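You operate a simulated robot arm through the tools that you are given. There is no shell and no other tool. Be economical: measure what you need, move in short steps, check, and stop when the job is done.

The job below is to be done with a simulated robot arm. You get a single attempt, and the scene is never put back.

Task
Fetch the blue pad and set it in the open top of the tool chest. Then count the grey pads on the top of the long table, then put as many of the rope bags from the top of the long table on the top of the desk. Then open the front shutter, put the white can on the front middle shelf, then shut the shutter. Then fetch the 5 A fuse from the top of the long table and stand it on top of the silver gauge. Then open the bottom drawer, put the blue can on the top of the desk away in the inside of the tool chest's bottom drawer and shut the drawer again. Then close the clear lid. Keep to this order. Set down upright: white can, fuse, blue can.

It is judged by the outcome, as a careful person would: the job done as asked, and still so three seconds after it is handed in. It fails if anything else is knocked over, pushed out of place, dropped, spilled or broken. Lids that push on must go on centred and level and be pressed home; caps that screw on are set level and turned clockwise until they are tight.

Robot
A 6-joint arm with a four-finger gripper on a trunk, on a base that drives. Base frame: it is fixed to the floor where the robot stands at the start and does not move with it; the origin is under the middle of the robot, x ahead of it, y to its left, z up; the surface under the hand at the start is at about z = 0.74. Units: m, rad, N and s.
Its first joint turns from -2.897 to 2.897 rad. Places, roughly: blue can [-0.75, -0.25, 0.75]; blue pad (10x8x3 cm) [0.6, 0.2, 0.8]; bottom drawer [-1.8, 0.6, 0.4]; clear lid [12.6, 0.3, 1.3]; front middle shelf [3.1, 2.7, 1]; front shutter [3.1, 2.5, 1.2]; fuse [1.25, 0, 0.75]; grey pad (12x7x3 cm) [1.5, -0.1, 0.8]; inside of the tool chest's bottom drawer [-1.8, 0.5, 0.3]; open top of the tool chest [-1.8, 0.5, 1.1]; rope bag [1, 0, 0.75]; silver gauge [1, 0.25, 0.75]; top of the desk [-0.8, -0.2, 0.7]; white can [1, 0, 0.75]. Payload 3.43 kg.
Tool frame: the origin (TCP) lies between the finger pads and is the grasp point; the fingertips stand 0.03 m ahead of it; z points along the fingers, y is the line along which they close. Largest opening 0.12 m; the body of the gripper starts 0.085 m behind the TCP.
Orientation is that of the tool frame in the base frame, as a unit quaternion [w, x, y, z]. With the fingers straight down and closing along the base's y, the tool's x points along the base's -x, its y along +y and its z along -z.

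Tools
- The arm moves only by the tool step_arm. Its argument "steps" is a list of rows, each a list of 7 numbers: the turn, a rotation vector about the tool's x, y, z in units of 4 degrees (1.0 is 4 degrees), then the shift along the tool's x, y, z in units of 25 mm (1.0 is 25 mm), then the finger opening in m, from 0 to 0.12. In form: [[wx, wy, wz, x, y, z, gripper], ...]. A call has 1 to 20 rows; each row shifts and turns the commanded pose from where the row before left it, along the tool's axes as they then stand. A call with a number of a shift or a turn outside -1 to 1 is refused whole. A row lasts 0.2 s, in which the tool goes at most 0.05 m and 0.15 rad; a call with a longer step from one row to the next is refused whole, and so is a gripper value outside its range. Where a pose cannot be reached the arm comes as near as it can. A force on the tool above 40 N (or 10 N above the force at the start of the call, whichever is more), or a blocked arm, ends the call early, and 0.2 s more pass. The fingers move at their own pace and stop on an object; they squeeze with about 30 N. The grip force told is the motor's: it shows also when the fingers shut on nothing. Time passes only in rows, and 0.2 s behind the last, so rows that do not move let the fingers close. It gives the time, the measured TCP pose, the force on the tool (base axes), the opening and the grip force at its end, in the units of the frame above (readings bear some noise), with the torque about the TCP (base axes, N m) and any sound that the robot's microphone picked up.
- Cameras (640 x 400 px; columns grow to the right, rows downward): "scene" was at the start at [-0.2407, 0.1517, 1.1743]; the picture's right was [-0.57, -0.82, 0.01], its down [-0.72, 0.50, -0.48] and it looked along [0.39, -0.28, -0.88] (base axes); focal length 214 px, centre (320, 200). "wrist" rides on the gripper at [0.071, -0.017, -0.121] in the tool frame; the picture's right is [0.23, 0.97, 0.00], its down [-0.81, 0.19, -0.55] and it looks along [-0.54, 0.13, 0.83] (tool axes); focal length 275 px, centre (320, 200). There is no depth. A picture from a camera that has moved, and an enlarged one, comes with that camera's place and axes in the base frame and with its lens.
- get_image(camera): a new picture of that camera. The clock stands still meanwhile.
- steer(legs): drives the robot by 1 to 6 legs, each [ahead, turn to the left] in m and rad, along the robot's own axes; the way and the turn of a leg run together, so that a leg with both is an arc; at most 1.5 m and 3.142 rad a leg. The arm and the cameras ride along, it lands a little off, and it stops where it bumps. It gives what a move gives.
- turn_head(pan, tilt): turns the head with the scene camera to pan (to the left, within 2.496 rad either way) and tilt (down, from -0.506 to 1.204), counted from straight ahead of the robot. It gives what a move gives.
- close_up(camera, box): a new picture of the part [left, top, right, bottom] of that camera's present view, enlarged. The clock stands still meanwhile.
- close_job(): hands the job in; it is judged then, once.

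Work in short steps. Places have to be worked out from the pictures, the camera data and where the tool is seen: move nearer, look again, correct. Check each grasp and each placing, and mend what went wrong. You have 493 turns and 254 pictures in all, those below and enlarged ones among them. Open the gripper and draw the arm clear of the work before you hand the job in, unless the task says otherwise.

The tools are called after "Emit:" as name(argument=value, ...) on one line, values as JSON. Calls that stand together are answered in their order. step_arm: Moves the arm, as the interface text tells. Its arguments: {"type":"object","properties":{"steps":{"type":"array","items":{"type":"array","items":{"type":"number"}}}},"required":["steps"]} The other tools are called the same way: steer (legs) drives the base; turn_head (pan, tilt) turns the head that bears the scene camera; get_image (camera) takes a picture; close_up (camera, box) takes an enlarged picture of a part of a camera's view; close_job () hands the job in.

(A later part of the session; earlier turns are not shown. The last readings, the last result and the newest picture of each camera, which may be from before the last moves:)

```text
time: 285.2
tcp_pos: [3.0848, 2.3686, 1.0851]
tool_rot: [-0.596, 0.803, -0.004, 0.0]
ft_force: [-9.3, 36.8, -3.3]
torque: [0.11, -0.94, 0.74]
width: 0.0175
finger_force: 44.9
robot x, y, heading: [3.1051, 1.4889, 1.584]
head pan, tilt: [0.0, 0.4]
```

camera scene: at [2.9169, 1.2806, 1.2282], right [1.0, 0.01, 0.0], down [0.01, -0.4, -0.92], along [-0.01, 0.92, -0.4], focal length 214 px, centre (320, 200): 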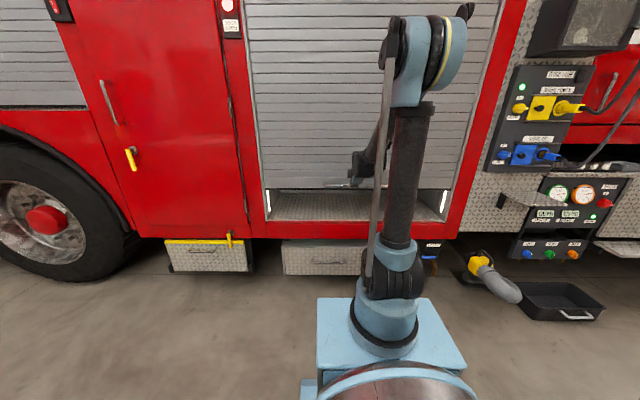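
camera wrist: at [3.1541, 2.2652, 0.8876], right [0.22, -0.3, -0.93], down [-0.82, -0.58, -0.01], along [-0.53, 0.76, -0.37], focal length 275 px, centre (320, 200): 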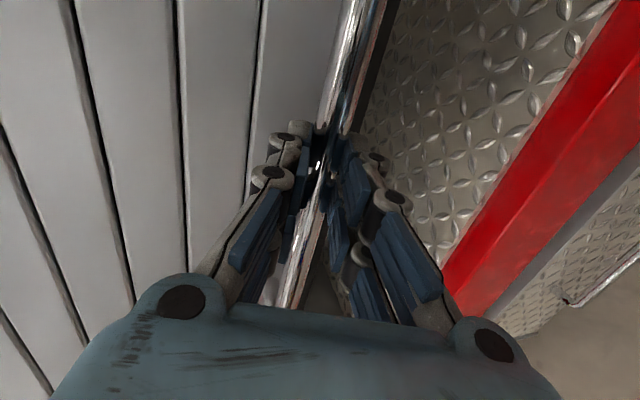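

Emit:
step_arm(steps=[[0, 0, 0, 0, 0, 0.11, 0.005], [0, 0, 0, 0, -0.76, -0.23, 0.005], [0, 0, 0, 0, -0.76, -0.23, 0.005], [0, 0, 0, 0, -0.76, -0.23, 0.005], [0, 0, 0, 0, -0.76, -0.23, 0.005]])

```text
time: 286.4
tcp_pos: [3.0859, 2.3692, 1.164]
tool_rot: [-0.596, 0.803, -0.005, 0.0]
ft_force: [-15.7, 1.0, -4.1]
torque: [0.02, -0.89, 0.82]
width: 0.0177
finger_force: 45.0
robot x, y, heading: [3.1057, 1.4779, 1.587]
head pan, tilt: [0.0, 0.4]
```

Neutral now. Continue upward with the same ratio.

Emit:
step_arm(steps=[[0, 0, 0, -0.05, -0.76, -0.23, 0.005], [0, 0, 0, -0.05, -0.76, -0.23, 0.005], [0, 0, 0, -0.02, -0.76, -0.23, 0.005], [0, 0, 0, -0.02, -0.76, -0.23, 0.005], [0, 0, 0, -0.02, -0.76, -0.23, 0.005], [0, 0, 0, -0.02, -0.76, -0.23, 0.005]])

Emit:
get_image(camera="scene")

```text
time: 287.8
tcp_pos: [3.0847, 2.3685, 1.2823]
tool_rot: [-0.595, 0.803, -0.005, -0.001]
ft_force: [36.3, 11.6, -5.2]
torque: [0.0, -1.4, -0.55]
width: 0.0178
finger_force: 45.1
robot x, y, heading: [3.1052, 1.4827, 1.58]
head pan, tilt: [0.0, 0.4]
```

```text
154 pictures are left
camera scene: at [2.9186, 1.2808, 1.2285], right [1.0, 0.01, 0.0], down [0.0, -0.4, -0.92], along [-0.01, 0.92, -0.4], focal length 214 px, centre (320, 200)
```

scene: 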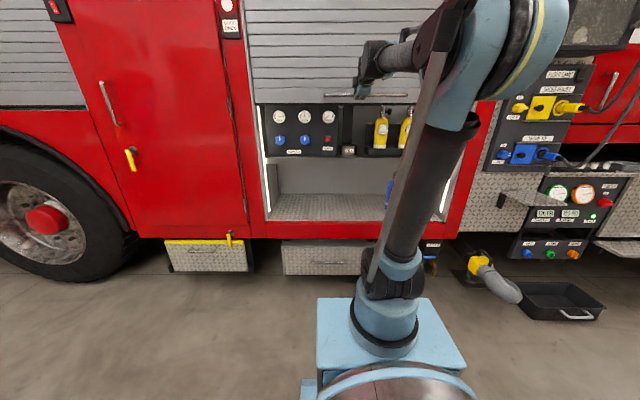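

The compartment is opening. Correct x slightly and keep raising.

Emit:
step_arm(steps=[[0, 0, 0, 0.09, -0.3, -0.09, 0.005], [0, 0, 0, 0, -0.76, -0.23, 0.005], [0, 0, 0, 0, -0.76, -0.23, 0.005], [0, 0, 0, 0, -0.76, -0.23, 0.005], [0, 0, 0, 0, -0.76, -0.23, 0.005], [0, 0, 0, 0, -0.76, -0.23, 0.005], [0, 0, 0, 0, -0.76, -0.23, 0.005]])

```text
time: 289.4
tcp_pos: [3.0854, 2.3681, 1.4108]
tool_rot: [-0.596, 0.803, -0.005, 0.0]
ft_force: [-20.6, -11.8, -6.8]
torque: [-0.15, -0.67, 1.45]
width: 0.0175
finger_force: 45.4
robot x, y, heading: [3.1045, 1.4836, 1.581]
head pan, tilt: [0.0, 0.4]
```

Emit:
step_arm(steps=[[0, 0, 0, -0.05, -0.3, -0.1, 0.005], [0, 0, 0, 0, -0.76, -0.24, 0.005], [0, 0, 0, 0, -0.76, -0.23, 0.005], [0, 0, 0, 0, -0.76, -0.23, 0.005], [0, 0, 0, 0, -0.76, -0.23, 0.005], [0, 0, 0, 0, -0.76, -0.23, 0.005]])

Emit:
get_image(camera="scene")

Emit:
get_image(camera="wrist")

```text
time: 290.8
tcp_pos: [3.0853, 2.3687, 1.5194]
tool_rot: [-0.595, 0.803, -0.004, 0.0]
ft_force: [2.0, 2.7, -7.1]
torque: [-0.03, -1.2, 0.17]
width: 0.0176
finger_force: 45.6
robot x, y, heading: [3.1055, 1.4843, 1.585]
head pan, tilt: [0.0, 0.4]
```

```text
153 pictures are left
camera scene: at [2.9171, 1.2804, 1.2282], right [1.0, 0.01, 0.0], down [0.01, -0.4, -0.92], along [-0.01, 0.92, -0.4], focal length 214 px, centre (320, 200)
```

scene: 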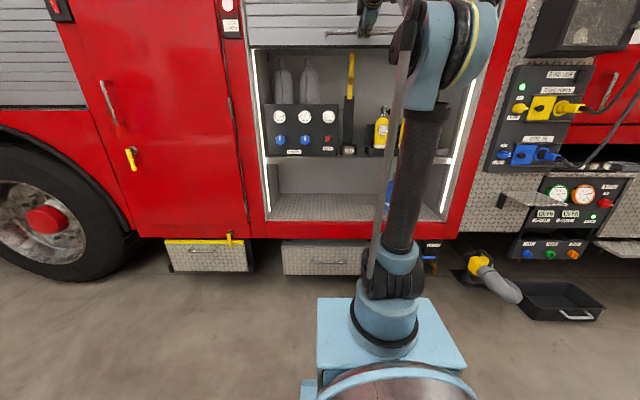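

```text
152 pictures are left
camera wrist: at [3.1552, 2.2576, 1.569], right [0.22, -0.28, -0.93], down [-0.82, -0.58, -0.02], along [-0.53, 0.76, -0.36], focal length 275 px, centre (320, 200)
```

wrist: 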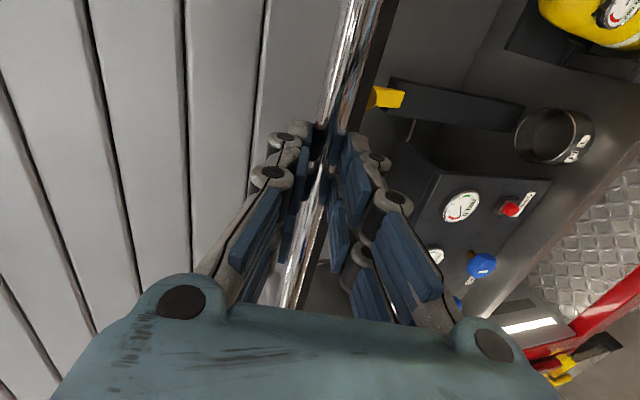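

Open to 1.52 already. Raise a bit further if the arm allows.

Emit:
step_arm(steps=[[0, 0, 0, 0, -0.76, -0.235, 0.005], [0, 0, 0, 0, -0.76, -0.235, 0.005], [0, 0, 0, 0, -0.76, -0.235, 0.005], [0, 0, 0, 0, -0.76, -0.235, 0.005], [0, 0, 0, 0, -0.76, -0.235, 0.005]])

```text
time: 292.0
tcp_pos: [3.0853, 2.3681, 1.6149]
tool_rot: [-0.595, 0.803, -0.005, 0.0]
ft_force: [-8.8, 17.3, -8.9]
torque: [-0.03, -0.86, 1.02]
width: 0.0176
finger_force: 44.9
robot x, y, heading: [3.1047, 1.4792, 1.587]
head pan, tilt: [0.0, 0.4]
```

Emit:
step_arm(steps=[[0, 0, 0, -0.02, -0.76, -0.2, 0.005], [0, 0, 0, 0, -0.76, -0.23, 0.005], [0, 0, 0, 0, -0.76, -0.23, 0.005], [0, 0, 0, 0, -0.76, -0.23, 0.005], [0, 0, 0, 0, -0.76, -0.23, 0.005]])

Emit:
get_image(camera="scene")

```text
time: 293.2
tcp_pos: [3.0853, 2.3687, 1.6259]
tool_rot: [-0.596, 0.803, -0.005, 0.001]
ft_force: [-3.6, 18.4, -1.8]
torque: [0.06, -1.1, 0.36]
width: 0.0178
finger_force: 45.2
out of reach, approached as far as the arm can: row 1, 2, 3, 4, 5
robot x, y, heading: [3.107, 1.4823, 1.583]
head pan, tilt: [0.0, 0.4]
```

```text
151 pictures are left
camera scene: at [2.9167, 1.2814, 1.2283], right [1.0, 0.01, 0.0], down [0.01, -0.4, -0.92], along [-0.01, 0.92, -0.4], focal length 214 px, centre (320, 200)
```

scene: 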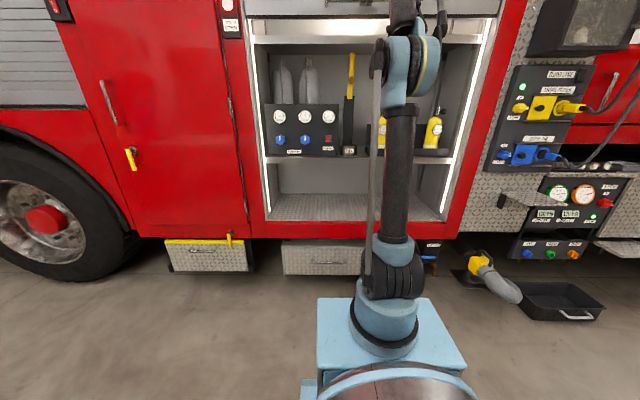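

Reached the arm's limit at z 1.63; the middle shelf (z≈0.95) is well exposed. Release the bar and back away.

Emit:
step_arm(steps=[[0, 0, 0, 0, 0, 0, 0.06], [0, 0, 0, 0, 0, 0, 0.06], [0, 0, 0, 0, 0, -1, 0.06], [0, 0, 0, 0, 0, -1, 0.06], [0, 0, 0, 0, 0, -1, 0.06], [0, 0, 0, 0, 0, -1, 0.06], [0, 0, 0, 0, 0, -1, 0.06]])

Emit:
get_image(camera="scene")

Emit:
get_image(camera="wrist")

```text
time: 294.8
tcp_pos: [3.0862, 2.2452, 1.6356]
tool_rot: [-0.596, 0.803, -0.005, 0.0]
ft_force: [0.3, 1.0, -0.8]
torque: [0.02, -0.03, -0.03]
width: 0.0601
finger_force: 0.1
out of reach, approached as far as the arm can: row 4, 5, 6, 7
robot x, y, heading: [3.1041, 1.4821, 1.585]
head pan, tilt: [0.0, 0.4]
```

```text
150 pictures are left
camera scene: at [2.9169, 1.2804, 1.2281], right [1.0, 0.01, 0.0], down [0.01, -0.4, -0.92], along [-0.01, 0.92, -0.4], focal length 214 px, centre (320, 200)
```

scene: 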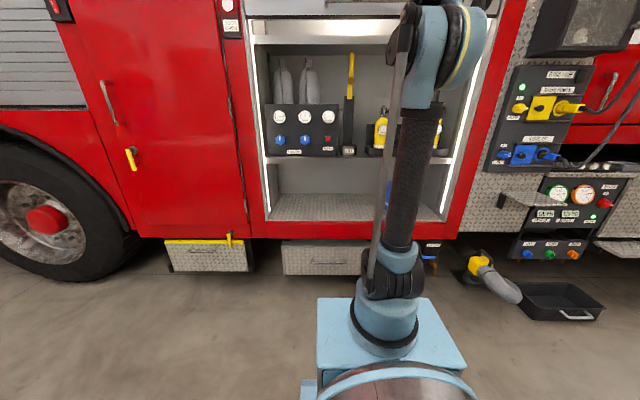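

```text
149 pictures are left
camera wrist: at [3.1558, 2.1349, 1.6859], right [0.22, -0.28, -0.93], down [-0.82, -0.58, -0.02], along [-0.53, 0.77, -0.36], focal length 275 px, centre (320, 200)
```

wrist: 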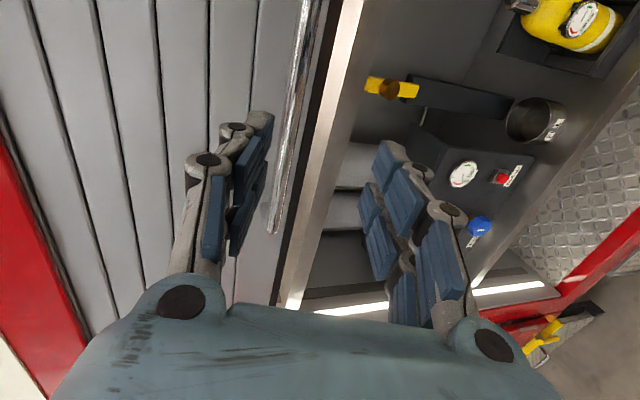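

Shutter holds. Retract down/back and return the hand to pointing down, then view the shelf.

Emit:
step_arm(steps=[[0, 0, 0, 0, 1, 0, 0.06], [0, 0, 0, 0, 1, 0, 0.06], [0, 0, 0, 0, 1, -0.2, 0.06], [0, 0, 0, 0, 1, -0.2, 0.06], [0, 0, 0, 0, 1, -0.2, 0.06], [0, 0, 0, 0, 1, -0.2, 0.06], [0, 0, 0, 0, 1, -0.2, 0.06], [0, 0, 0, 0, 1, -0.2, 0.06], [0, 0, 0, 0, 1, -0.2, 0.06], [0, 0, 0, 0, 1, -0.2, 0.06]])

Emit:
get_image(camera="wrist")

Emit:
step_arm(steps=[[-1, 0, 0, 0, 0, 0, 0.06], [-1, 0, 0, 0, 0, 0, 0.06], [-1, 0, 0, 0, 0, 0, 0.06], [-1, 0, 0, 0, 0, 0, 0.06], [-1, 0, 0, 0, 0, 0, 0.06], [-1, 0, 0, 0, 0, 0, 0.06], [-1, 0, 0, 0, 0, 0, 0.06], [-1, 0, 0, 0, 0, 0, 0.06], [-1, 0, 0, 0, 0, 0, 0.06], [-1, 0, 0, 0, 0, 0, 0.06], [-1, 0, 0, 0, 0, 0, 0.06], [-1, 0, 0, 0, 0, 0, 0.06], [-1, 0, 0, 0, 0, 0, 0.06], [-1, 0, 0, 0, 0, 0, 0.06], [-1, 0, 0, 0, 0, 0, 0.06], [-1, 0, 0, 0, 0, 0, 0.06], [-1, 0, 0, 0, 0, 0, 0.06], [-1, 0, 0, 0, 0, 0, 0.06]])

Emit:
get_image(camera="scene")

```text
time: 297.0
tcp_pos: [3.0845, 2.1362, 1.4067]
tool_rot: [-0.596, 0.803, -0.005, 0.0]
ft_force: [0.6, 0.0, -0.2]
torque: [0.01, -0.02, 0.0]
width: 0.0598
finger_force: 0.0
robot x, y, heading: [3.1028, 1.4826, 1.58]
head pan, tilt: [0.0, 0.4]
```

```text
148 pictures are left
camera wrist: at [3.1544, 2.0252, 1.4572], right [0.22, -0.28, -0.93], down [-0.82, -0.58, -0.02], along [-0.53, 0.76, -0.36], focal length 275 px, centre (320, 200)
```

wrist: 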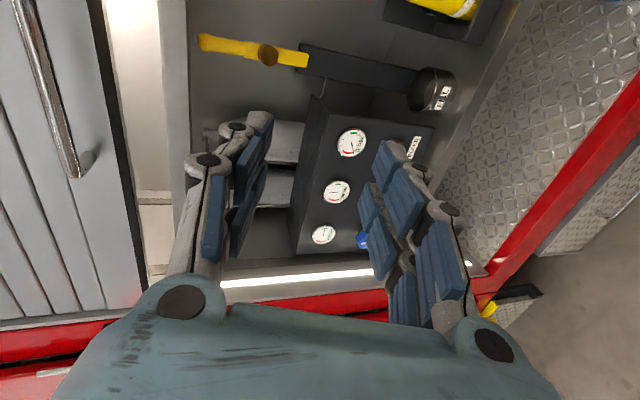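

```text
time: 300.8
tcp_pos: [3.0831, 2.1344, 1.4094]
tool_rot: [-0.01, 1.0, -0.004, -0.003]
ft_force: [-0.3, -0.3, 0.8]
torque: [0.05, -0.01, 0.02]
width: 0.0601
finger_force: 0.0
robot x, y, heading: [3.1054, 1.4848, 1.585]
head pan, tilt: [0.0, 0.4]
```

```text
147 pictures are left
camera scene: at [2.917, 1.2797, 1.228], right [1.0, 0.01, 0.0], down [0.01, -0.4, -0.92], along [-0.01, 0.92, -0.4], focal length 214 px, centre (320, 200)
```

scene: 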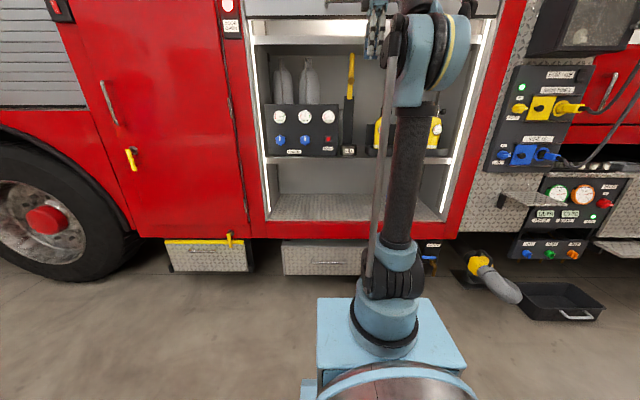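

Now fetch the white can. First look to the right/behind for a shorter route around the table's far end, and at the shelf.

Emit:
turn_head(pan=-2.3, tilt=0.4)

Emit:
get_image(camera="scene")

Emit:
turn_head(pan=2.3, tilt=0.4)

Emit:
get_image(camera="scene")

```text
time: 302.9
tcp_pos: [3.083, 2.1346, 1.4082]
tool_rot: [-0.011, 1.0, -0.005, -0.002]
ft_force: [-0.1, -1.0, 0.1]
torque: [0.0, 0.02, 0.0]
width: 0.0599
finger_force: 0.0
robot x, y, heading: [3.104, 1.4804, 1.583]
head pan, tilt: [-2.3, 0.4]
```

```text
146 pictures are left
camera scene: at [2.9881, 1.1265, 1.2301], right [-0.66, -0.75, 0.01], down [-0.29, 0.24, -0.92], along [0.69, -0.61, -0.38], focal length 214 px, centre (320, 200)
```

scene: 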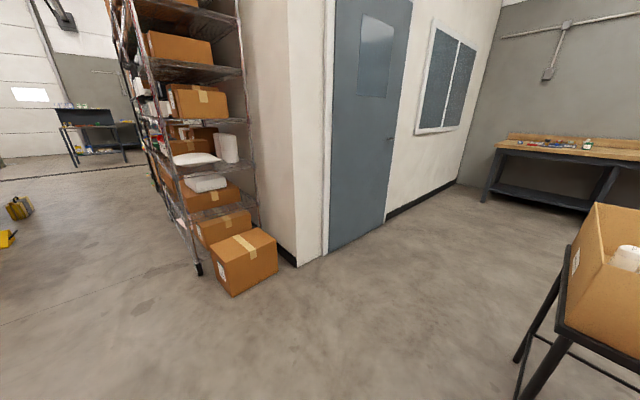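

```text
time: 306.6
tcp_pos: [3.0819, 2.1351, 1.408]
tool_rot: [-0.011, 1.0, -0.004, -0.003]
ft_force: [0.1, 0.4, 0.0]
torque: [0.06, 0.02, 0.01]
width: 0.06
finger_force: 0.1
robot x, y, heading: [3.1063, 1.4836, 1.58]
head pan, tilt: [2.3, 0.4]
```

```text
145 pictures are left
camera scene: at [2.8499, 1.1247, 1.2301], right [-0.68, 0.74, -0.01], down [0.29, 0.25, -0.92], along [-0.68, -0.63, -0.38], focal length 214 px, centre (320, 200)
```

scene: 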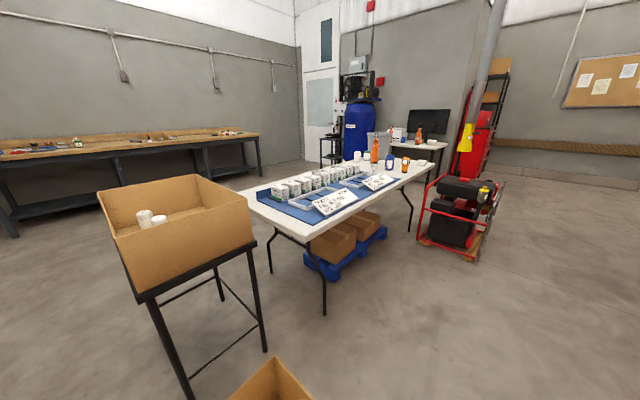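

East route looks open: pass east of the stand (x≈2.9) and come back along the table's south side. Retract the arm and go.

Emit:
step_arm(steps=[[0, 0, 0, 0, 1, 0.5, 0.08], [0, 0, 0, 0, 1, 1, 0.08], [0, 0, 0, 0, 1, 1, 0.08], [0, 0, 0, 0, 1, 1, 0.08], [0, 0, 0, 0, 1, 1, 0.08], [0, 0, 0, 0, 1, 1, 0.08], [0, 0, 0, 0, 1, 0, 0.08]])

Emit:
steer(legs=[[0, -2.92], [1.25, 0], [1.2, 0]])

Emit:
turn_head(pan=-1.0, tilt=0.4)

Emit:
get_image(camera="scene")

```text
time: 308.2
tcp_pos: [3.0803, 1.9628, 1.268]
tool_rot: [-0.01, 1.0, -0.004, -0.003]
ft_force: [0.4, 0.9, 0.2]
torque: [0.0, -0.01, 0.0]
width: 0.0799
finger_force: 0.1
robot x, y, heading: [3.1058, 1.4846, 1.58]
head pan, tilt: [2.3, 0.4]
```

```text
time: 328.3
tcp_pos: [3.7184, -1.3862, 1.2682]
tool_rot: [0.004, -0.098, 0.995, -0.009]
ft_force: [0.7, -0.1, -0.4]
torque: [0.0, 0.02, -0.03]
width: 0.0799
finger_force: 0.0
robot x, y, heading: [3.596, -0.9179, -1.356]
head pan, tilt: [2.3, 0.4]
```

```text
time: 331.1
tcp_pos: [3.7143, -1.3709, 1.2731]
tool_rot: [0.003, -0.098, 0.995, -0.015]
ft_force: [0.0, -0.9, -0.8]
torque: [-0.03, 0.0, 0.01]
width: 0.0801
finger_force: 0.2
robot x, y, heading: [3.593, -0.9169, -1.356]
head pan, tilt: [-1.0, 0.4]
```

```text
144 pictures are left
camera scene: at [3.6536, -0.6574, 1.2286], right [-0.71, 0.71, 0.01], down [0.27, 0.29, -0.92], along [-0.65, -0.65, -0.4], focal length 214 px, centre (320, 200)
```

scene: 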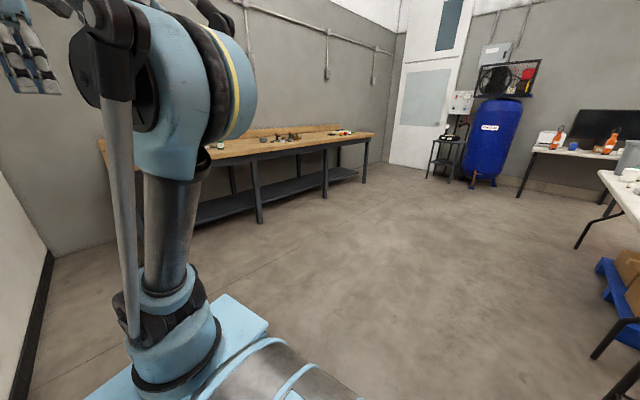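

South side is clear. Turn west, drive ~2.65 m, and face the table.

Emit:
steer(legs=[[0, -1.79], [1.35, 0], [1.3, 0], [0, -1.57]])

Emit:
turn_head(pan=0.0, tilt=0.5)

Emit:
get_image(camera="scene")

Emit:
get_image(camera="wrist")

```text
time: 353.4
tcp_pos: [0.8875, -0.4806, 1.2742]
tool_rot: [-0.016, 0.999, 0.029, -0.004]
ft_force: [0.0, 0.1, 0.9]
torque: [-0.01, 0.03, -0.02]
width: 0.0799
finger_force: 0.2
robot x, y, heading: [0.9271, -0.9448, 1.648]
head pan, tilt: [-1.0, 0.4]
```

```text
time: 354.6
tcp_pos: [0.8868, -0.4979, 1.2795]
tool_rot: [-0.021, 0.999, 0.03, -0.003]
ft_force: [-0.2, -0.3, -0.4]
torque: [0.01, 0.0, 0.01]
width: 0.08
finger_force: 0.0
robot x, y, heading: [0.9343, -0.946, 1.653]
head pan, tilt: [0.0, 0.499]
```

```text
143 pictures are left
camera scene: at [0.7598, -1.1623, 1.2189], right [1.0, 0.08, 0.0], down [0.04, -0.49, -0.87], along [-0.07, 0.87, -0.49], focal length 214 px, centre (320, 200)
```

scene: 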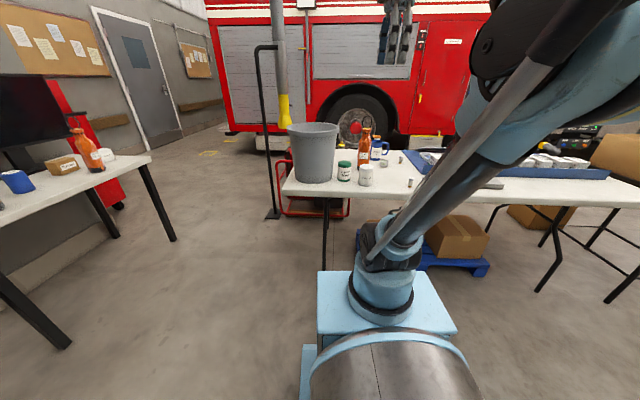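

```text
142 pictures are left
camera wrist: at [0.9581, -0.4806, 1.3993], right [0.29, -0.96, -0.04], down [-0.79, -0.26, 0.55], along [-0.54, -0.12, -0.83], focal length 275 px, centre (320, 200)
```

wrist: 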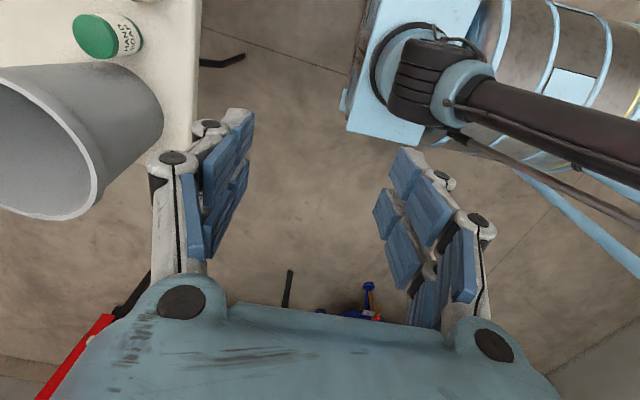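

White can at about (0.918, -0.134), top ≈0.85. I'll grip its side with the hand pitched 45° and fingers closing along x, so it can be placed in the shelf. Turn the hand to the standard yaw first.

Emit:
step_arm(steps=[[0, 0, 1, 0, 0, 0, 0.1], [0, 0, 1, 0, 0, 0, 0.1], [0, 0, 1, 0, 0, 0, 0.1], [0, 0, 1, 0, 0, 0, 0.1], [0, 0, 1, 0, 0, 0, 0.1], [0, 0, 1, 0, 0, 0, 0.1], [0, 0, 1, 0, 0, 0, 0.1], [0, 0, 1, 0, 0, 0, 0.1], [0, 0, 1, 0, 0, 0, 0.1], [0, 0, 1, 0, 0, 0, 0.1], [0, 0, 1, 0, 0, 0, 0.1], [0, 0, 1, 0, 0, 0, 0.1], [0, 0, 1, 0, 0, 0, 0.1], [0, 0, 1, 0, 0, 0, 0.1], [0, 0, 1, 0, 0, 0, 0.1], [0, 0, 1, 0, 0, 0, 0.1], [0, 0, 1, 0, 0, 0, 0.1], [0, 0, 1, 0, 0, 0, 0.1], [0, 0, 1, 0, 0, 0, 0.1], [0, 0, 1, 0, 0, 0, 0.1]])

Emit:
step_arm(steps=[[0, 0, 1, 0, 0, 0, 0.1], [0, 0, 1, 0, 0, 0, 0.1], [0, 0, 1, 0, 0, 0, 0.1], [0, 0, 0.3, 0, 0, 0, 0.1], [0, 0, 0, -1, -0.1, 1, 0.1], [0, 0, 0, -1, -0.1, 1, 0.1], [0, 0, 0, -1, -0.1, 1, 0.1], [0, 0, 0, -1, -0.1, 1, 0.1], [0, 0, 0, -1, -0.2, 1, 0.1], [0, 0, 0, -1, -0.2, 1, 0.1], [0, 0, 0, -1, -0.2, 1, 0.1], [0, 0, 0, -1, -0.2, 1, 0.1]])

Emit:
get_image(camera="wrist")

```text
time: 358.8
tcp_pos: [0.8884, -0.4967, 1.2796]
tool_rot: [-0.014, 0.784, -0.62, -0.016]
ft_force: [0.7, 0.0, -0.2]
torque: [0.01, -0.01, 0.03]
width: 0.1
finger_force: 0.0
robot x, y, heading: [0.9324, -0.9423, 1.656]
head pan, tilt: [0.0, 0.499]
```

```text
time: 361.4
tcp_pos: [0.9166, -0.2895, 1.0868]
tool_rot: [-0.013, 0.708, -0.706, -0.018]
ft_force: [-0.3, -0.4, -0.5]
torque: [0.02, -0.04, 0.02]
width: 0.0999
finger_force: 0.0
robot x, y, heading: [0.9342, -0.9424, 1.654]
head pan, tilt: [0.0, 0.499]
```

```text
141 pictures are left
camera wrist: at [0.9327, -0.3646, 1.2035], right [-0.97, -0.23, 0.0], down [-0.19, 0.79, 0.59], along [-0.14, 0.57, -0.81], focal length 275 px, centre (320, 200)
```

wrist: 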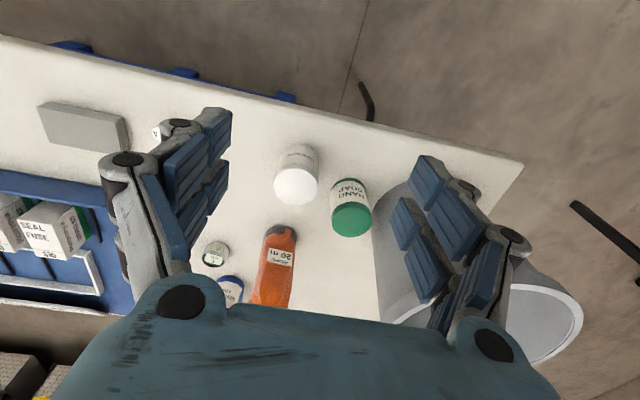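

Can axis refined to (0.915, -0.13). Pitch the hand up to 45° and go to the pre-grasp point.

Emit:
step_arm(steps=[[0, -1, 0, 0, 0, 0, 0.1], [0, -1, 0, 0, 0, 0, 0.1], [0, -1, 0, 0, 0, 0, 0.1], [0, -1, 0, 0, 0, 0, 0.1], [0, -1, 0, 0, 0, 0, 0.1], [0, -1, 0, 0, 0, 0, 0.1], [0, -1, 0, 0, 0, 0, 0.1], [0, -1, 0, 0, 0, 0, 0.1], [0, -1, 0, 0, 0, 0, 0.1], [0, -1, 0, 0, 0, 0, 0.1], [0, -0.6, 0, 0, 0, 0, 0.1], [0, 0, 0, 0.5, 0, 1, 0.1], [0, 0, 0, 0.5, 0, 1, 0.1], [0, 0, 0, 0.5, 0, 1, 0.1], [0, 0, 0, 0.5, 0, 1, 0.1], [0, 0, 0, 0.5, 0, 1, 0.1], [0, 0, 0, 0.5, 0, 1, 0.1]])

Emit:
get_image(camera="wrist")

Emit:
get_image(camera="scene")

```text
time: 365.0
tcp_pos: [0.9126, -0.2368, 0.9286]
tool_rot: [0.268, -0.653, 0.654, 0.273]
ft_force: [0.1, 0.1, -0.9]
torque: [0.07, 0.01, 0.03]
width: 0.1
finger_force: 0.1
robot x, y, heading: [0.9329, -0.9423, 1.655]
head pan, tilt: [0.0, 0.499]
```

```text
140 pictures are left
camera wrist: at [0.9295, -0.3711, 0.9631], right [-0.97, -0.17, -0.15], down [-0.18, 0.18, 0.97], along [-0.13, 0.97, -0.21], focal length 275 px, centre (320, 200)
```

wrist: 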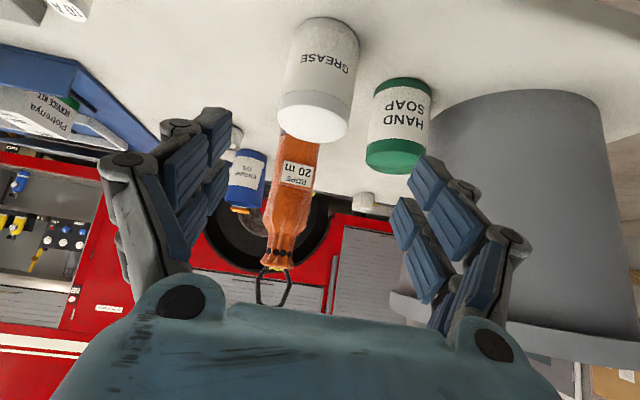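

```text
139 pictures are left
camera scene: at [0.7597, -1.1624, 1.2189], right [1.0, 0.08, 0.0], down [0.04, -0.49, -0.87], along [-0.07, 0.87, -0.49], focal length 214 px, centre (320, 200)
```

scene: 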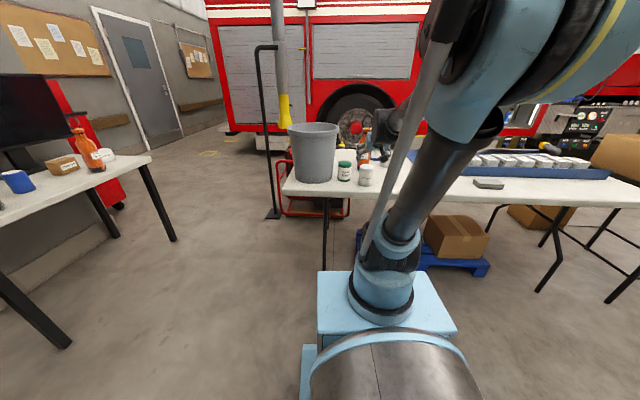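

The white can ("GREASE") is centred. Advance with opening 0.088 to stay clear of the soap can.

Emit:
step_arm(steps=[[0, 0, 0, 0, -0.1, 1, 0.088], [0, 0, 0, 0, 0, 1, 0.088], [0, 0, 0, 0, 0, 1, 0.088], [0, 0, 0, 0, 0, 1, 0.088]])

Emit:
get_image(camera="wrist")

```text
time: 366.0
tcp_pos: [0.9147, -0.1654, 0.8564]
tool_rot: [0.267, -0.653, 0.654, 0.273]
ft_force: [0.8, -0.1, -0.3]
torque: [0.01, -0.01, 0.02]
width: 0.0882
finger_force: 0.0
robot x, y, heading: [0.9368, -0.9469, 1.652]
head pan, tilt: [0.0, 0.499]
```

```text
138 pictures are left
camera wrist: at [0.9315, -0.3004, 0.8905], right [-0.97, -0.17, -0.15], down [-0.18, 0.18, 0.97], along [-0.13, 0.97, -0.21], focal length 275 px, centre (320, 200)
```

wrist: 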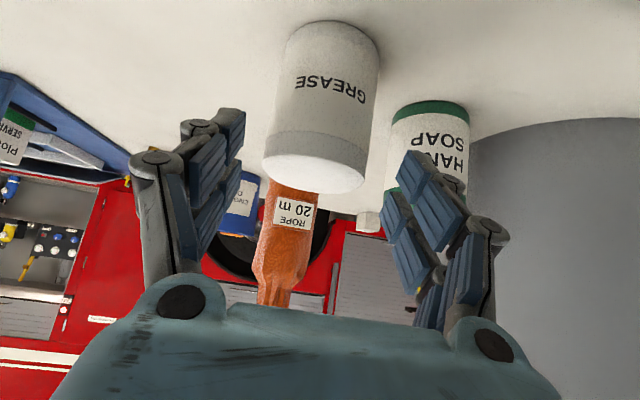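

Advance the last 5 cm and close.

Emit:
step_arm(steps=[[0, 0, 0, 0, 0, 0.7, 0.088], [0, 0, 0, 0, 0, 0.7, 0.088], [0, 0, 0, 0, 0, 0.6, 0.088], [0, 0, 0, 0, 0, 0, 0.088], [0, 0, 0, 0, 0, 0, 0.05], [0, 0, 0, 0, 0, 0, 0.05], [0, 0, 0, 0, 0, 0, 0.05]])

Emit:
get_image(camera="wrist")

```text
time: 367.6
tcp_pos: [0.9144, -0.1308, 0.8197]
tool_rot: [0.266, -0.654, 0.654, 0.273]
ft_force: [1.4, -0.8, 3.2]
torque: [0.18, -0.06, -0.06]
width: 0.0714
finger_force: 30.3
robot x, y, heading: [0.9358, -0.9456, 1.652]
head pan, tilt: [0.0, 0.499]
```

```text
137 pictures are left
camera wrist: at [0.9309, -0.2651, 0.8548], right [-0.97, -0.17, -0.15], down [-0.18, 0.18, 0.97], along [-0.13, 0.97, -0.21], focal length 275 px, centre (320, 200)
```

wrist: 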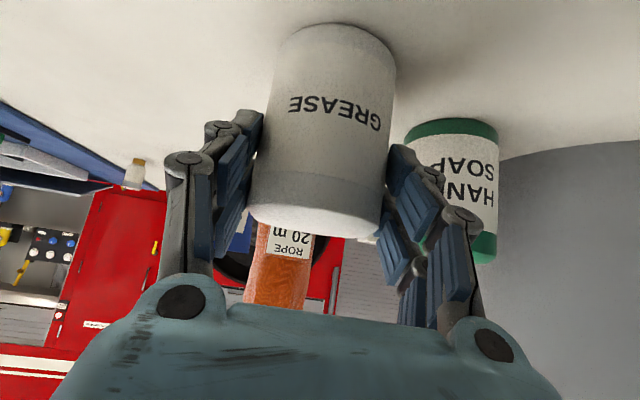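

Gripped at 7.1 cm. Lift straight up.

Emit:
step_arm(steps=[[0, 0, 0, -0.4, 0, -0.4, 0.05], [0, 0, 0, -0.7, 0, -0.7, 0.05], [0, 0, 0, -0.7, 0, -0.7, 0.05], [0, 0, 0, -0.7, 0, -0.7, 0.05], [0, 0, 0, -0.7, 0, -0.7, 0.05], [0, 0, 0, -0.7, 0, -0.7, 0.05], [0, 0, 0, -0.7, 0, -0.7, 0.05], [0, 0, 0, -0.7, 0, -0.7, 0.05]])

Emit:
get_image(camera="wrist")

```text
time: 369.4
tcp_pos: [0.9155, -0.1289, 1.0089]
tool_rot: [0.266, -0.653, 0.654, 0.273]
ft_force: [0.0, 0.5, -4.1]
torque: [-0.07, -0.02, -0.03]
width: 0.0712
finger_force: 29.7
robot x, y, heading: [0.935, -0.9442, 1.655]
head pan, tilt: [0.0, 0.499]
```

```text
136 pictures are left
camera wrist: at [0.9332, -0.2633, 1.0438], right [-0.97, -0.17, -0.15], down [-0.18, 0.18, 0.97], along [-0.13, 0.97, -0.21], focal length 275 px, centre (320, 200)
```

wrist: 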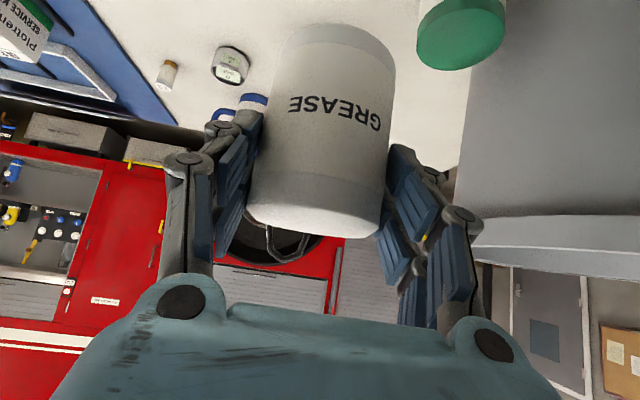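

Lifted. Retract toward the robot a bit at z≈1.1 for carrying.

Emit:
step_arm(steps=[[0, 0, 0, -0.7, 0, -0.7, 0.05], [0, 0, 0, 0, 0, -1, 0.05], [0, 0, 0, 0, 0, -1, 0.05], [0, 0, 0, 0, 0, -1, 0.05], [0, 0, 0, 0.7, 0, -0.7, 0.05], [0, 0, 0, 0.7, 0, -0.7, 0.05], [0, 0, 0, 0.7, 0, -0.7, 0.05], [0, 0, 0, 0.7, 0, -0.7, 0.05], [0, 0, 0, 0.7, 0, -0.7, 0.05]])

```text
time: 371.4
tcp_pos: [0.917, -0.3059, 1.087]
tool_rot: [0.267, -0.653, 0.654, 0.273]
ft_force: [0.0, -0.4, -3.2]
torque: [-0.06, 0.0, 0.0]
width: 0.0712
finger_force: 29.4
robot x, y, heading: [0.9334, -0.9457, 1.649]
head pan, tilt: [0.0, 0.499]
```

Drive back east around the stand and north to the truck.

Emit:
steer(legs=[[0, -1.65], [1.3, 0], [1.25, 0], [0, 1.6], [1.2, 0]])

Emit:
turn_head(pan=0.3, tilt=0.2)

Emit:
get_image(camera="scene")

```text
time: 398.9
tcp_pos: [3.5021, 0.8876, 1.0869]
tool_rot: [0.275, -0.632, 0.674, 0.265]
ft_force: [-0.5, 0.1, -3.9]
torque: [0.0, -0.02, 0.01]
width: 0.0707
finger_force: 30.0
robot x, y, heading: [3.4756, 0.2483, 1.589]
head pan, tilt: [0.0, 0.499]
```

```text
time: 399.7
tcp_pos: [3.5016, 0.8738, 1.0948]
tool_rot: [0.279, -0.629, 0.674, 0.268]
ft_force: [0.7, 0.2, -3.7]
torque: [-0.01, 0.03, -0.02]
width: 0.0706
finger_force: 30.1
robot x, y, heading: [3.4764, 0.2483, 1.584]
head pan, tilt: [0.3, 0.201]
```

```text
135 pictures are left
camera scene: at [3.2608, 0.041, 1.2466], right [0.95, 0.31, 0.0], down [0.06, -0.2, -0.98], along [-0.3, 0.93, -0.21], focal length 214 px, centre (320, 200)
```

scene: 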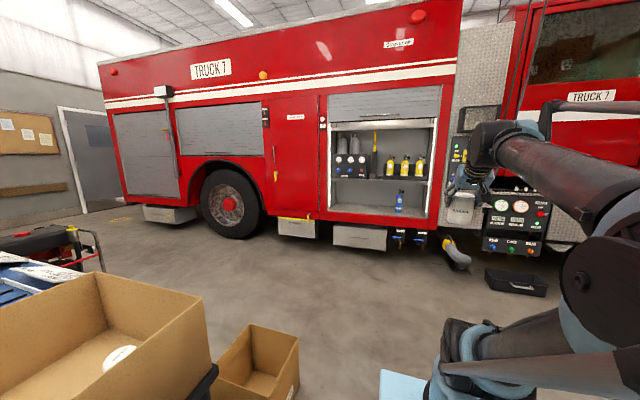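

Emit:
close_up(camera="scene", box=[320, 80, 450, 230])

```text
2.67 times, centred on (385, 155) of scene
camera zoom: at [3.2608, 0.041, 1.2466], right [0.95, 0.31, 0.0], down [0.06, -0.2, -0.98], along [-0.3, 0.93, -0.21], focal length 572 px, centre (147, 320)
```

zoom: 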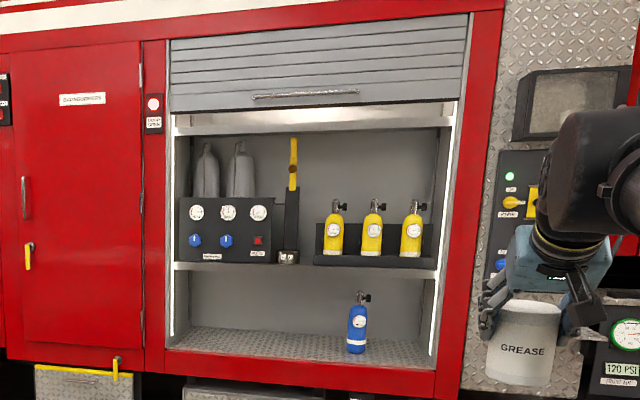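

The middle shelf has a panel, cup with axe, and a rack of three yellow bottles; I need a closer look for free space. Drive up to the truck.

Emit:
steer(legs=[[1.15, 0.0]])

Emit:
turn_head(pan=0.3, tilt=0.3)

Emit:
get_image(camera="scene")

Emit:
get_image(camera="wrist")

```text
time: 405.6
tcp_pos: [3.4836, 2.0145, 1.095]
tool_rot: [0.279, -0.63, 0.673, 0.268]
ft_force: [0.3, 0.2, -5.6]
torque: [0.0, 0.0, 0.01]
width: 0.0705
finger_force: 30.5
robot x, y, heading: [3.4567, 1.3882, 1.588]
head pan, tilt: [0.3, 0.201]
```

```text
time: 406.3
tcp_pos: [3.4838, 2.0012, 1.1018]
tool_rot: [0.283, -0.628, 0.671, 0.273]
ft_force: [-0.1, -0.5, -3.8]
torque: [0.0, -0.01, 0.02]
width: 0.0707
finger_force: 29.6
robot x, y, heading: [3.4603, 1.3896, 1.581]
head pan, tilt: [0.3, 0.3]
```

```text
133 pictures are left
camera scene: at [3.2431, 1.181, 1.2374], right [0.95, 0.31, 0.0], down [0.09, -0.29, -0.95], along [-0.3, 0.9, -0.31], focal length 214 px, centre (320, 200)
```

scene: 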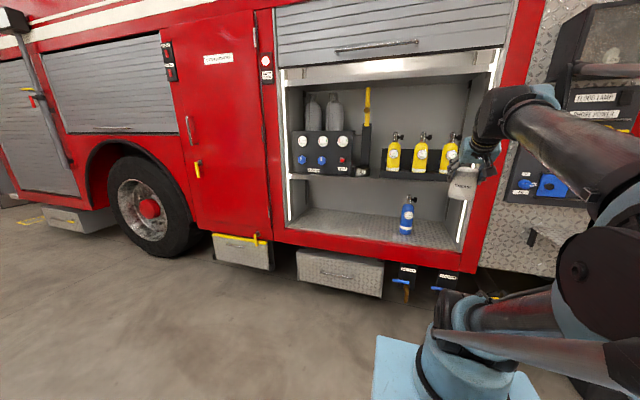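

```text
132 pictures are left
camera wrist: at [3.4909, 1.8643, 1.1327], right [-0.98, -0.1, -0.16], down [-0.17, 0.17, 0.97], along [-0.07, 0.98, -0.19], focal length 275 px, centre (320, 200)
```

wrist: 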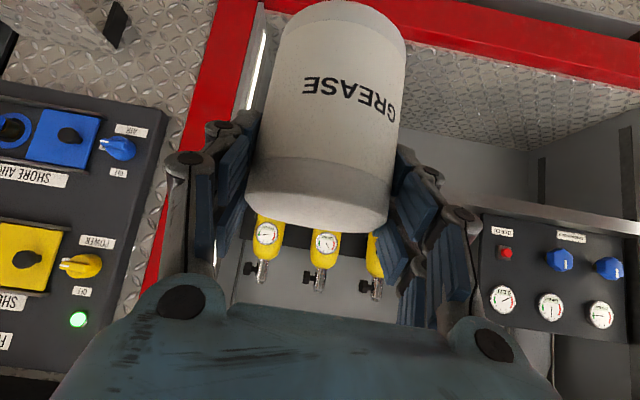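

Emit:
close_up(camera="scene", box=[280, 80, 500, 200])

```text
2.91 times, centred on (390, 140) of scene
camera zoom: at [3.2431, 1.181, 1.2374], right [0.95, 0.31, 0.0], down [0.09, -0.29, -0.95], along [-0.3, 0.9, -0.31], focal length 624 px, centre (116, 374)
```

zoom: 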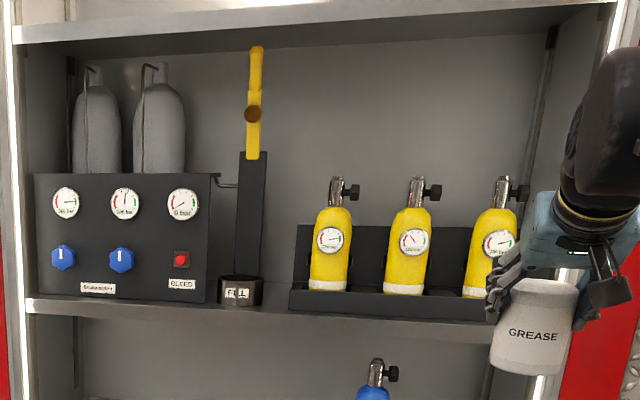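

I need a view down onto the shelf. Raise the hand with the can, keeping it to the right so the camera sees past the can.

Emit:
step_arm(steps=[[0, 0, 0, -0.9, 0, -0.5, 0.05], [0, 0, 0, -0.9, 0, -0.5, 0.05], [0, 0, 0, -0.9, 0, -0.5, 0.05], [0, 0, 0, -0.9, 0, -0.5, 0.05], [0, 0, 0, -0.9, 0, -0.5, 0.05], [0, 0, 0, -0.9, 0, -0.5, 0.05], [0, 0, 0, -0.9, 0, -0.5, 0.05], [0, 0, 0, -0.9, 0, -0.5, 0.05], [0, 0, 0, -0.9, 0, -0.5, 0.05], [0, 0, 0, -0.9, 0, -0.5, 0.05]])

Emit:
get_image(camera="wrist")

```text
time: 408.5
tcp_pos: [3.4913, 2.0661, 1.3513]
tool_rot: [0.284, -0.628, 0.672, 0.272]
ft_force: [0.3, -0.7, -4.7]
torque: [0.01, 0.02, -0.01]
width: 0.0706
finger_force: 29.8
robot x, y, heading: [3.4547, 1.3873, 1.587]
head pan, tilt: [0.3, 0.3]
```

```text
130 pictures are left
camera wrist: at [3.4984, 1.9291, 1.382], right [-0.98, -0.1, -0.16], down [-0.17, 0.17, 0.97], along [-0.07, 0.98, -0.19], focal length 275 px, centre (320, 200)
```

wrist: 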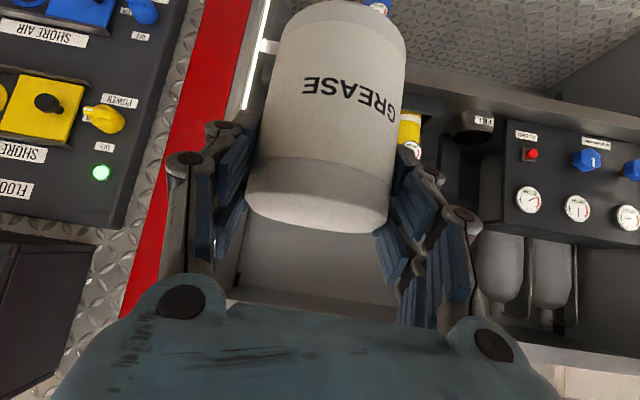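

Emit:
close_up(camera="wrist", box=[380, 40, 580, 165])

```text
3.20 times, centred on (480, 102) of wrist
camera zoom: at [3.4984, 1.9291, 1.382], right [-0.98, -0.1, -0.16], down [-0.17, 0.17, 0.97], along [-0.07, 0.98, -0.19], focal length 881 px, centre (-192, 512)
```

zoom: 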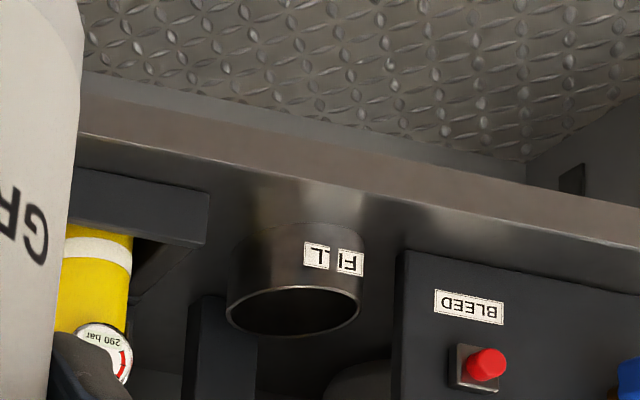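

The front strip is too narrow (4 cm); free room may be behind the rack/cup. Tilt the hand a little and look down at the shelf's back part.

Emit:
step_arm(steps=[[0, 1, 0, -0.5, 0, -0.2, 0.05], [0, 1, 0, -0.5, 0, -0.2, 0.05], [0, 1, 0, 0, 0.5, 0, 0.05], [0, 1, 0, 0, 0.5, 0, 0.05], [0, 1, 0, 0, 0.5, 0, 0.05], [0, 1, 0, 0, 0.5, 0, 0.05]])

Emit:
get_image(camera="wrist")

```text
time: 409.9
tcp_pos: [3.4408, 2.0795, 1.3757]
tool_rot: [0.137, -0.671, 0.716, 0.134]
ft_force: [0.7, -0.3, -4.0]
torque: [0.09, 0.02, -0.02]
width: 0.0705
finger_force: 30.4
robot x, y, heading: [3.4598, 1.39, 1.586]
head pan, tilt: [0.3, 0.3]
```

```text
128 pictures are left
camera wrist: at [3.4513, 1.9676, 1.46], right [-0.99, -0.15, -0.08], down [-0.15, 0.55, 0.82], along [-0.08, 0.82, -0.57], focal length 275 px, centre (320, 200)
```

wrist: 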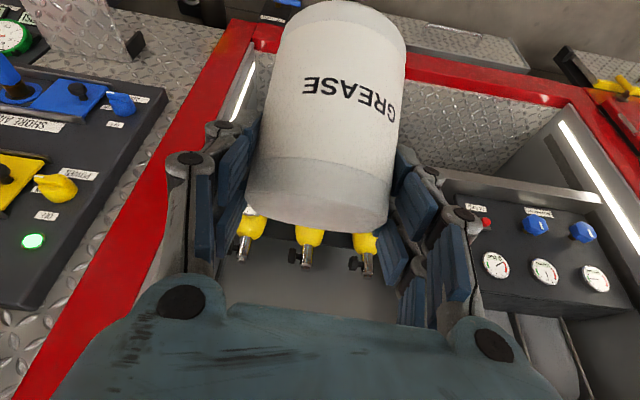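

Get closer: move in and left so the camera looks down behind the rack.

Emit:
step_arm(steps=[[0, 0.5, 0, -0.9, 1, 0.3, 0.05], [0, 0.5, 0, -0.9, 1, 0.3, 0.05], [0, 0.5, 0, -0.9, 1, 0.3, 0.05], [0, 0.5, 0, -0.9, 1, 0.3, 0.05], [0, 0.5, 0, -0.9, 1, 0.2, 0.05], [0, 0.5, 0, -0.9, 1, 0.2, 0.05]])

Emit:
get_image(camera="wrist")

```text
time: 411.3
tcp_pos: [3.2999, 2.2301, 1.3824]
tool_rot: [0.061, -0.682, 0.726, 0.064]
ft_force: [0.4, -2.4, -3.1]
torque: [0.18, 0.07, 0.0]
width: 0.0705
finger_force: 29.1
robot x, y, heading: [3.46, 1.39, 1.584]
head pan, tilt: [0.3, 0.3]
```

```text
127 pictures are left
camera wrist: at [3.3129, 2.1372, 1.4875], right [-0.99, -0.17, -0.03], down [-0.14, 0.71, 0.69], along [-0.09, 0.68, -0.72], focal length 275 px, centre (320, 200)
```

wrist: 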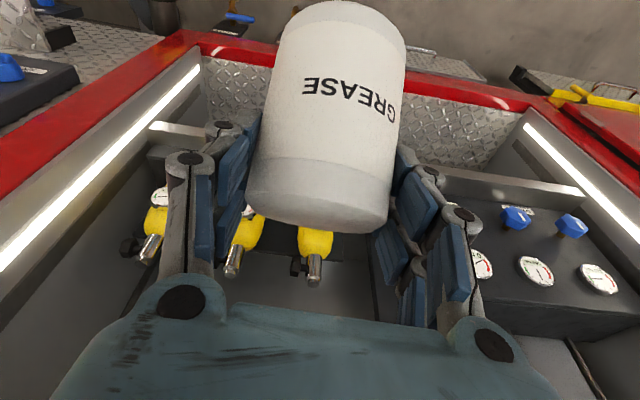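

Look closer at the panel's foot and the shelf's front edge in this view.

Emit:
close_up(camera="wrist", box=[390, 120, 640, 276])

Emit:
close_up(camera="scene", box=[340, 140, 400, 190])

```text
2.56 times, centred on (515, 198) of wrist
camera zoom: at [3.3129, 2.1372, 1.4875], right [-0.99, -0.17, -0.03], down [-0.14, 0.71, 0.69], along [-0.09, 0.68, -0.72], focal length 705 px, centre (-179, 205)
```

zoom: 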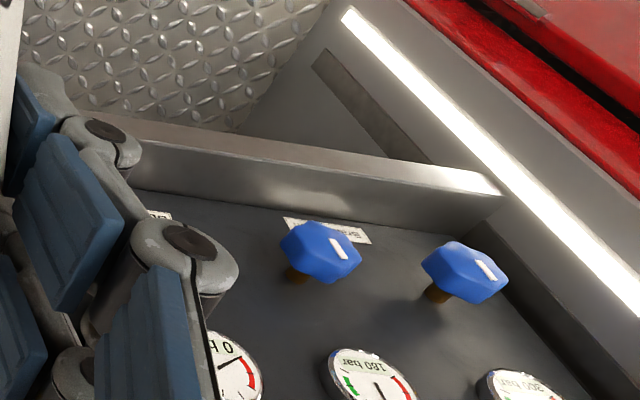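

```text
8.00 times, centred on (370, 165) of scene
camera zoom: at [3.2434, 1.1801, 1.2373], right [0.95, 0.31, 0.0], down [0.09, -0.29, -0.95], along [-0.3, 0.9, -0.31], focal length 1716 px, centre (-80, 480)
```

zoom: 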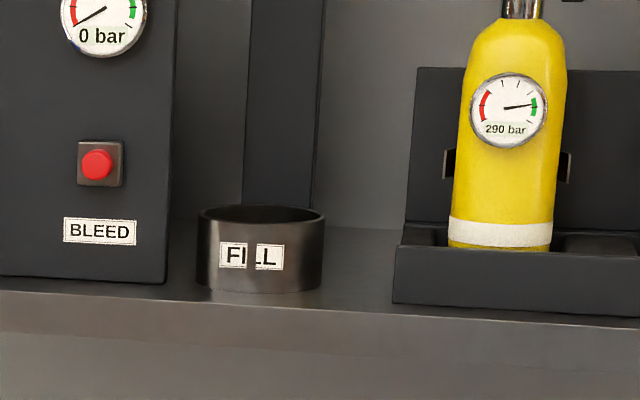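

The shelf's front strip is about 5–6 cm; between the "FILL" cup and the bottle rack the can fits at about (3.135, 2.528) if I hold it higher. I'll retract, restore the pitch, and reposition the robot closer to x≈3.13.

Emit:
step_arm(steps=[[0, -0.9, 0, 0.9, 0, 0, 0.05], [0, -0.9, 0, 0.9, 0, 0, 0.05], [0, -0.9, 0, 0.9, 0, 0, 0.05], [0, -0.9, 0, 0.9, 0, 0, 0.05], [0, -0.9, 0, 0.9, 0, 0, 0.05], [0, -0.9, 0, 0.9, 0, -0.3, 0.05], [0, -0.9, 0, 0.9, 0, -0.3, 0.05], [0, -0.9, 0, 0.9, 0, -0.3, 0.05], [0, -0.9, 0, 0.9, 0, -0.3, 0.05], [0, -0.65, 0, 0.7, 0, -0.5, 0.05]])

Emit:
steer(legs=[[0, 0.9], [0.42, 0], [0, -0.9]])

Emit:
get_image(camera="wrist")

Emit:
get_image(camera="scene")

```text
time: 413.5
tcp_pos: [3.2863, 2.0111, 1.3175]
tool_rot: [0.277, -0.631, 0.674, 0.268]
ft_force: [-0.2, 0.3, -2.8]
torque: [-0.04, 0.02, 0.03]
width: 0.0708
finger_force: 29.8
robot x, y, heading: [3.4582, 1.3902, 1.586]
head pan, tilt: [0.3, 0.3]
```

```text
time: 421.3
tcp_pos: [2.942, 2.2715, 1.3183]
tool_rot: [0.275, -0.634, 0.671, 0.268]
ft_force: [-0.3, -0.3, -4.6]
torque: [0.01, 0.0, 0.01]
width: 0.0705
finger_force: 30.2
robot x, y, heading: [3.1126, 1.6501, 1.596]
head pan, tilt: [0.3, 0.3]
```

```text
124 pictures are left
camera wrist: at [2.9517, 2.1352, 1.3515], right [-0.98, -0.11, -0.15], down [-0.17, 0.19, 0.97], along [-0.08, 0.98, -0.2], focal length 275 px, centre (320, 200)
```

wrist: 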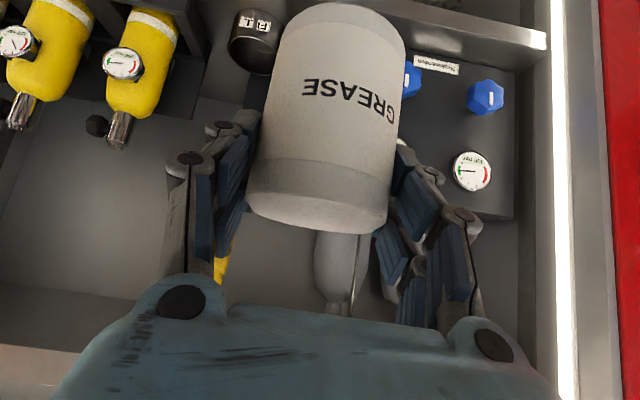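

```text
123 pictures are left
camera scene: at [2.8974, 1.441, 1.2373], right [0.95, 0.32, 0.0], down [0.1, -0.29, -0.95], along [-0.31, 0.9, -0.31], focal length 214 px, centre (320, 200)
```

scene: 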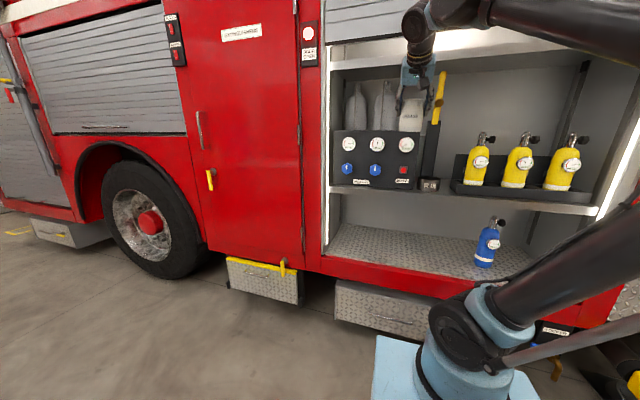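

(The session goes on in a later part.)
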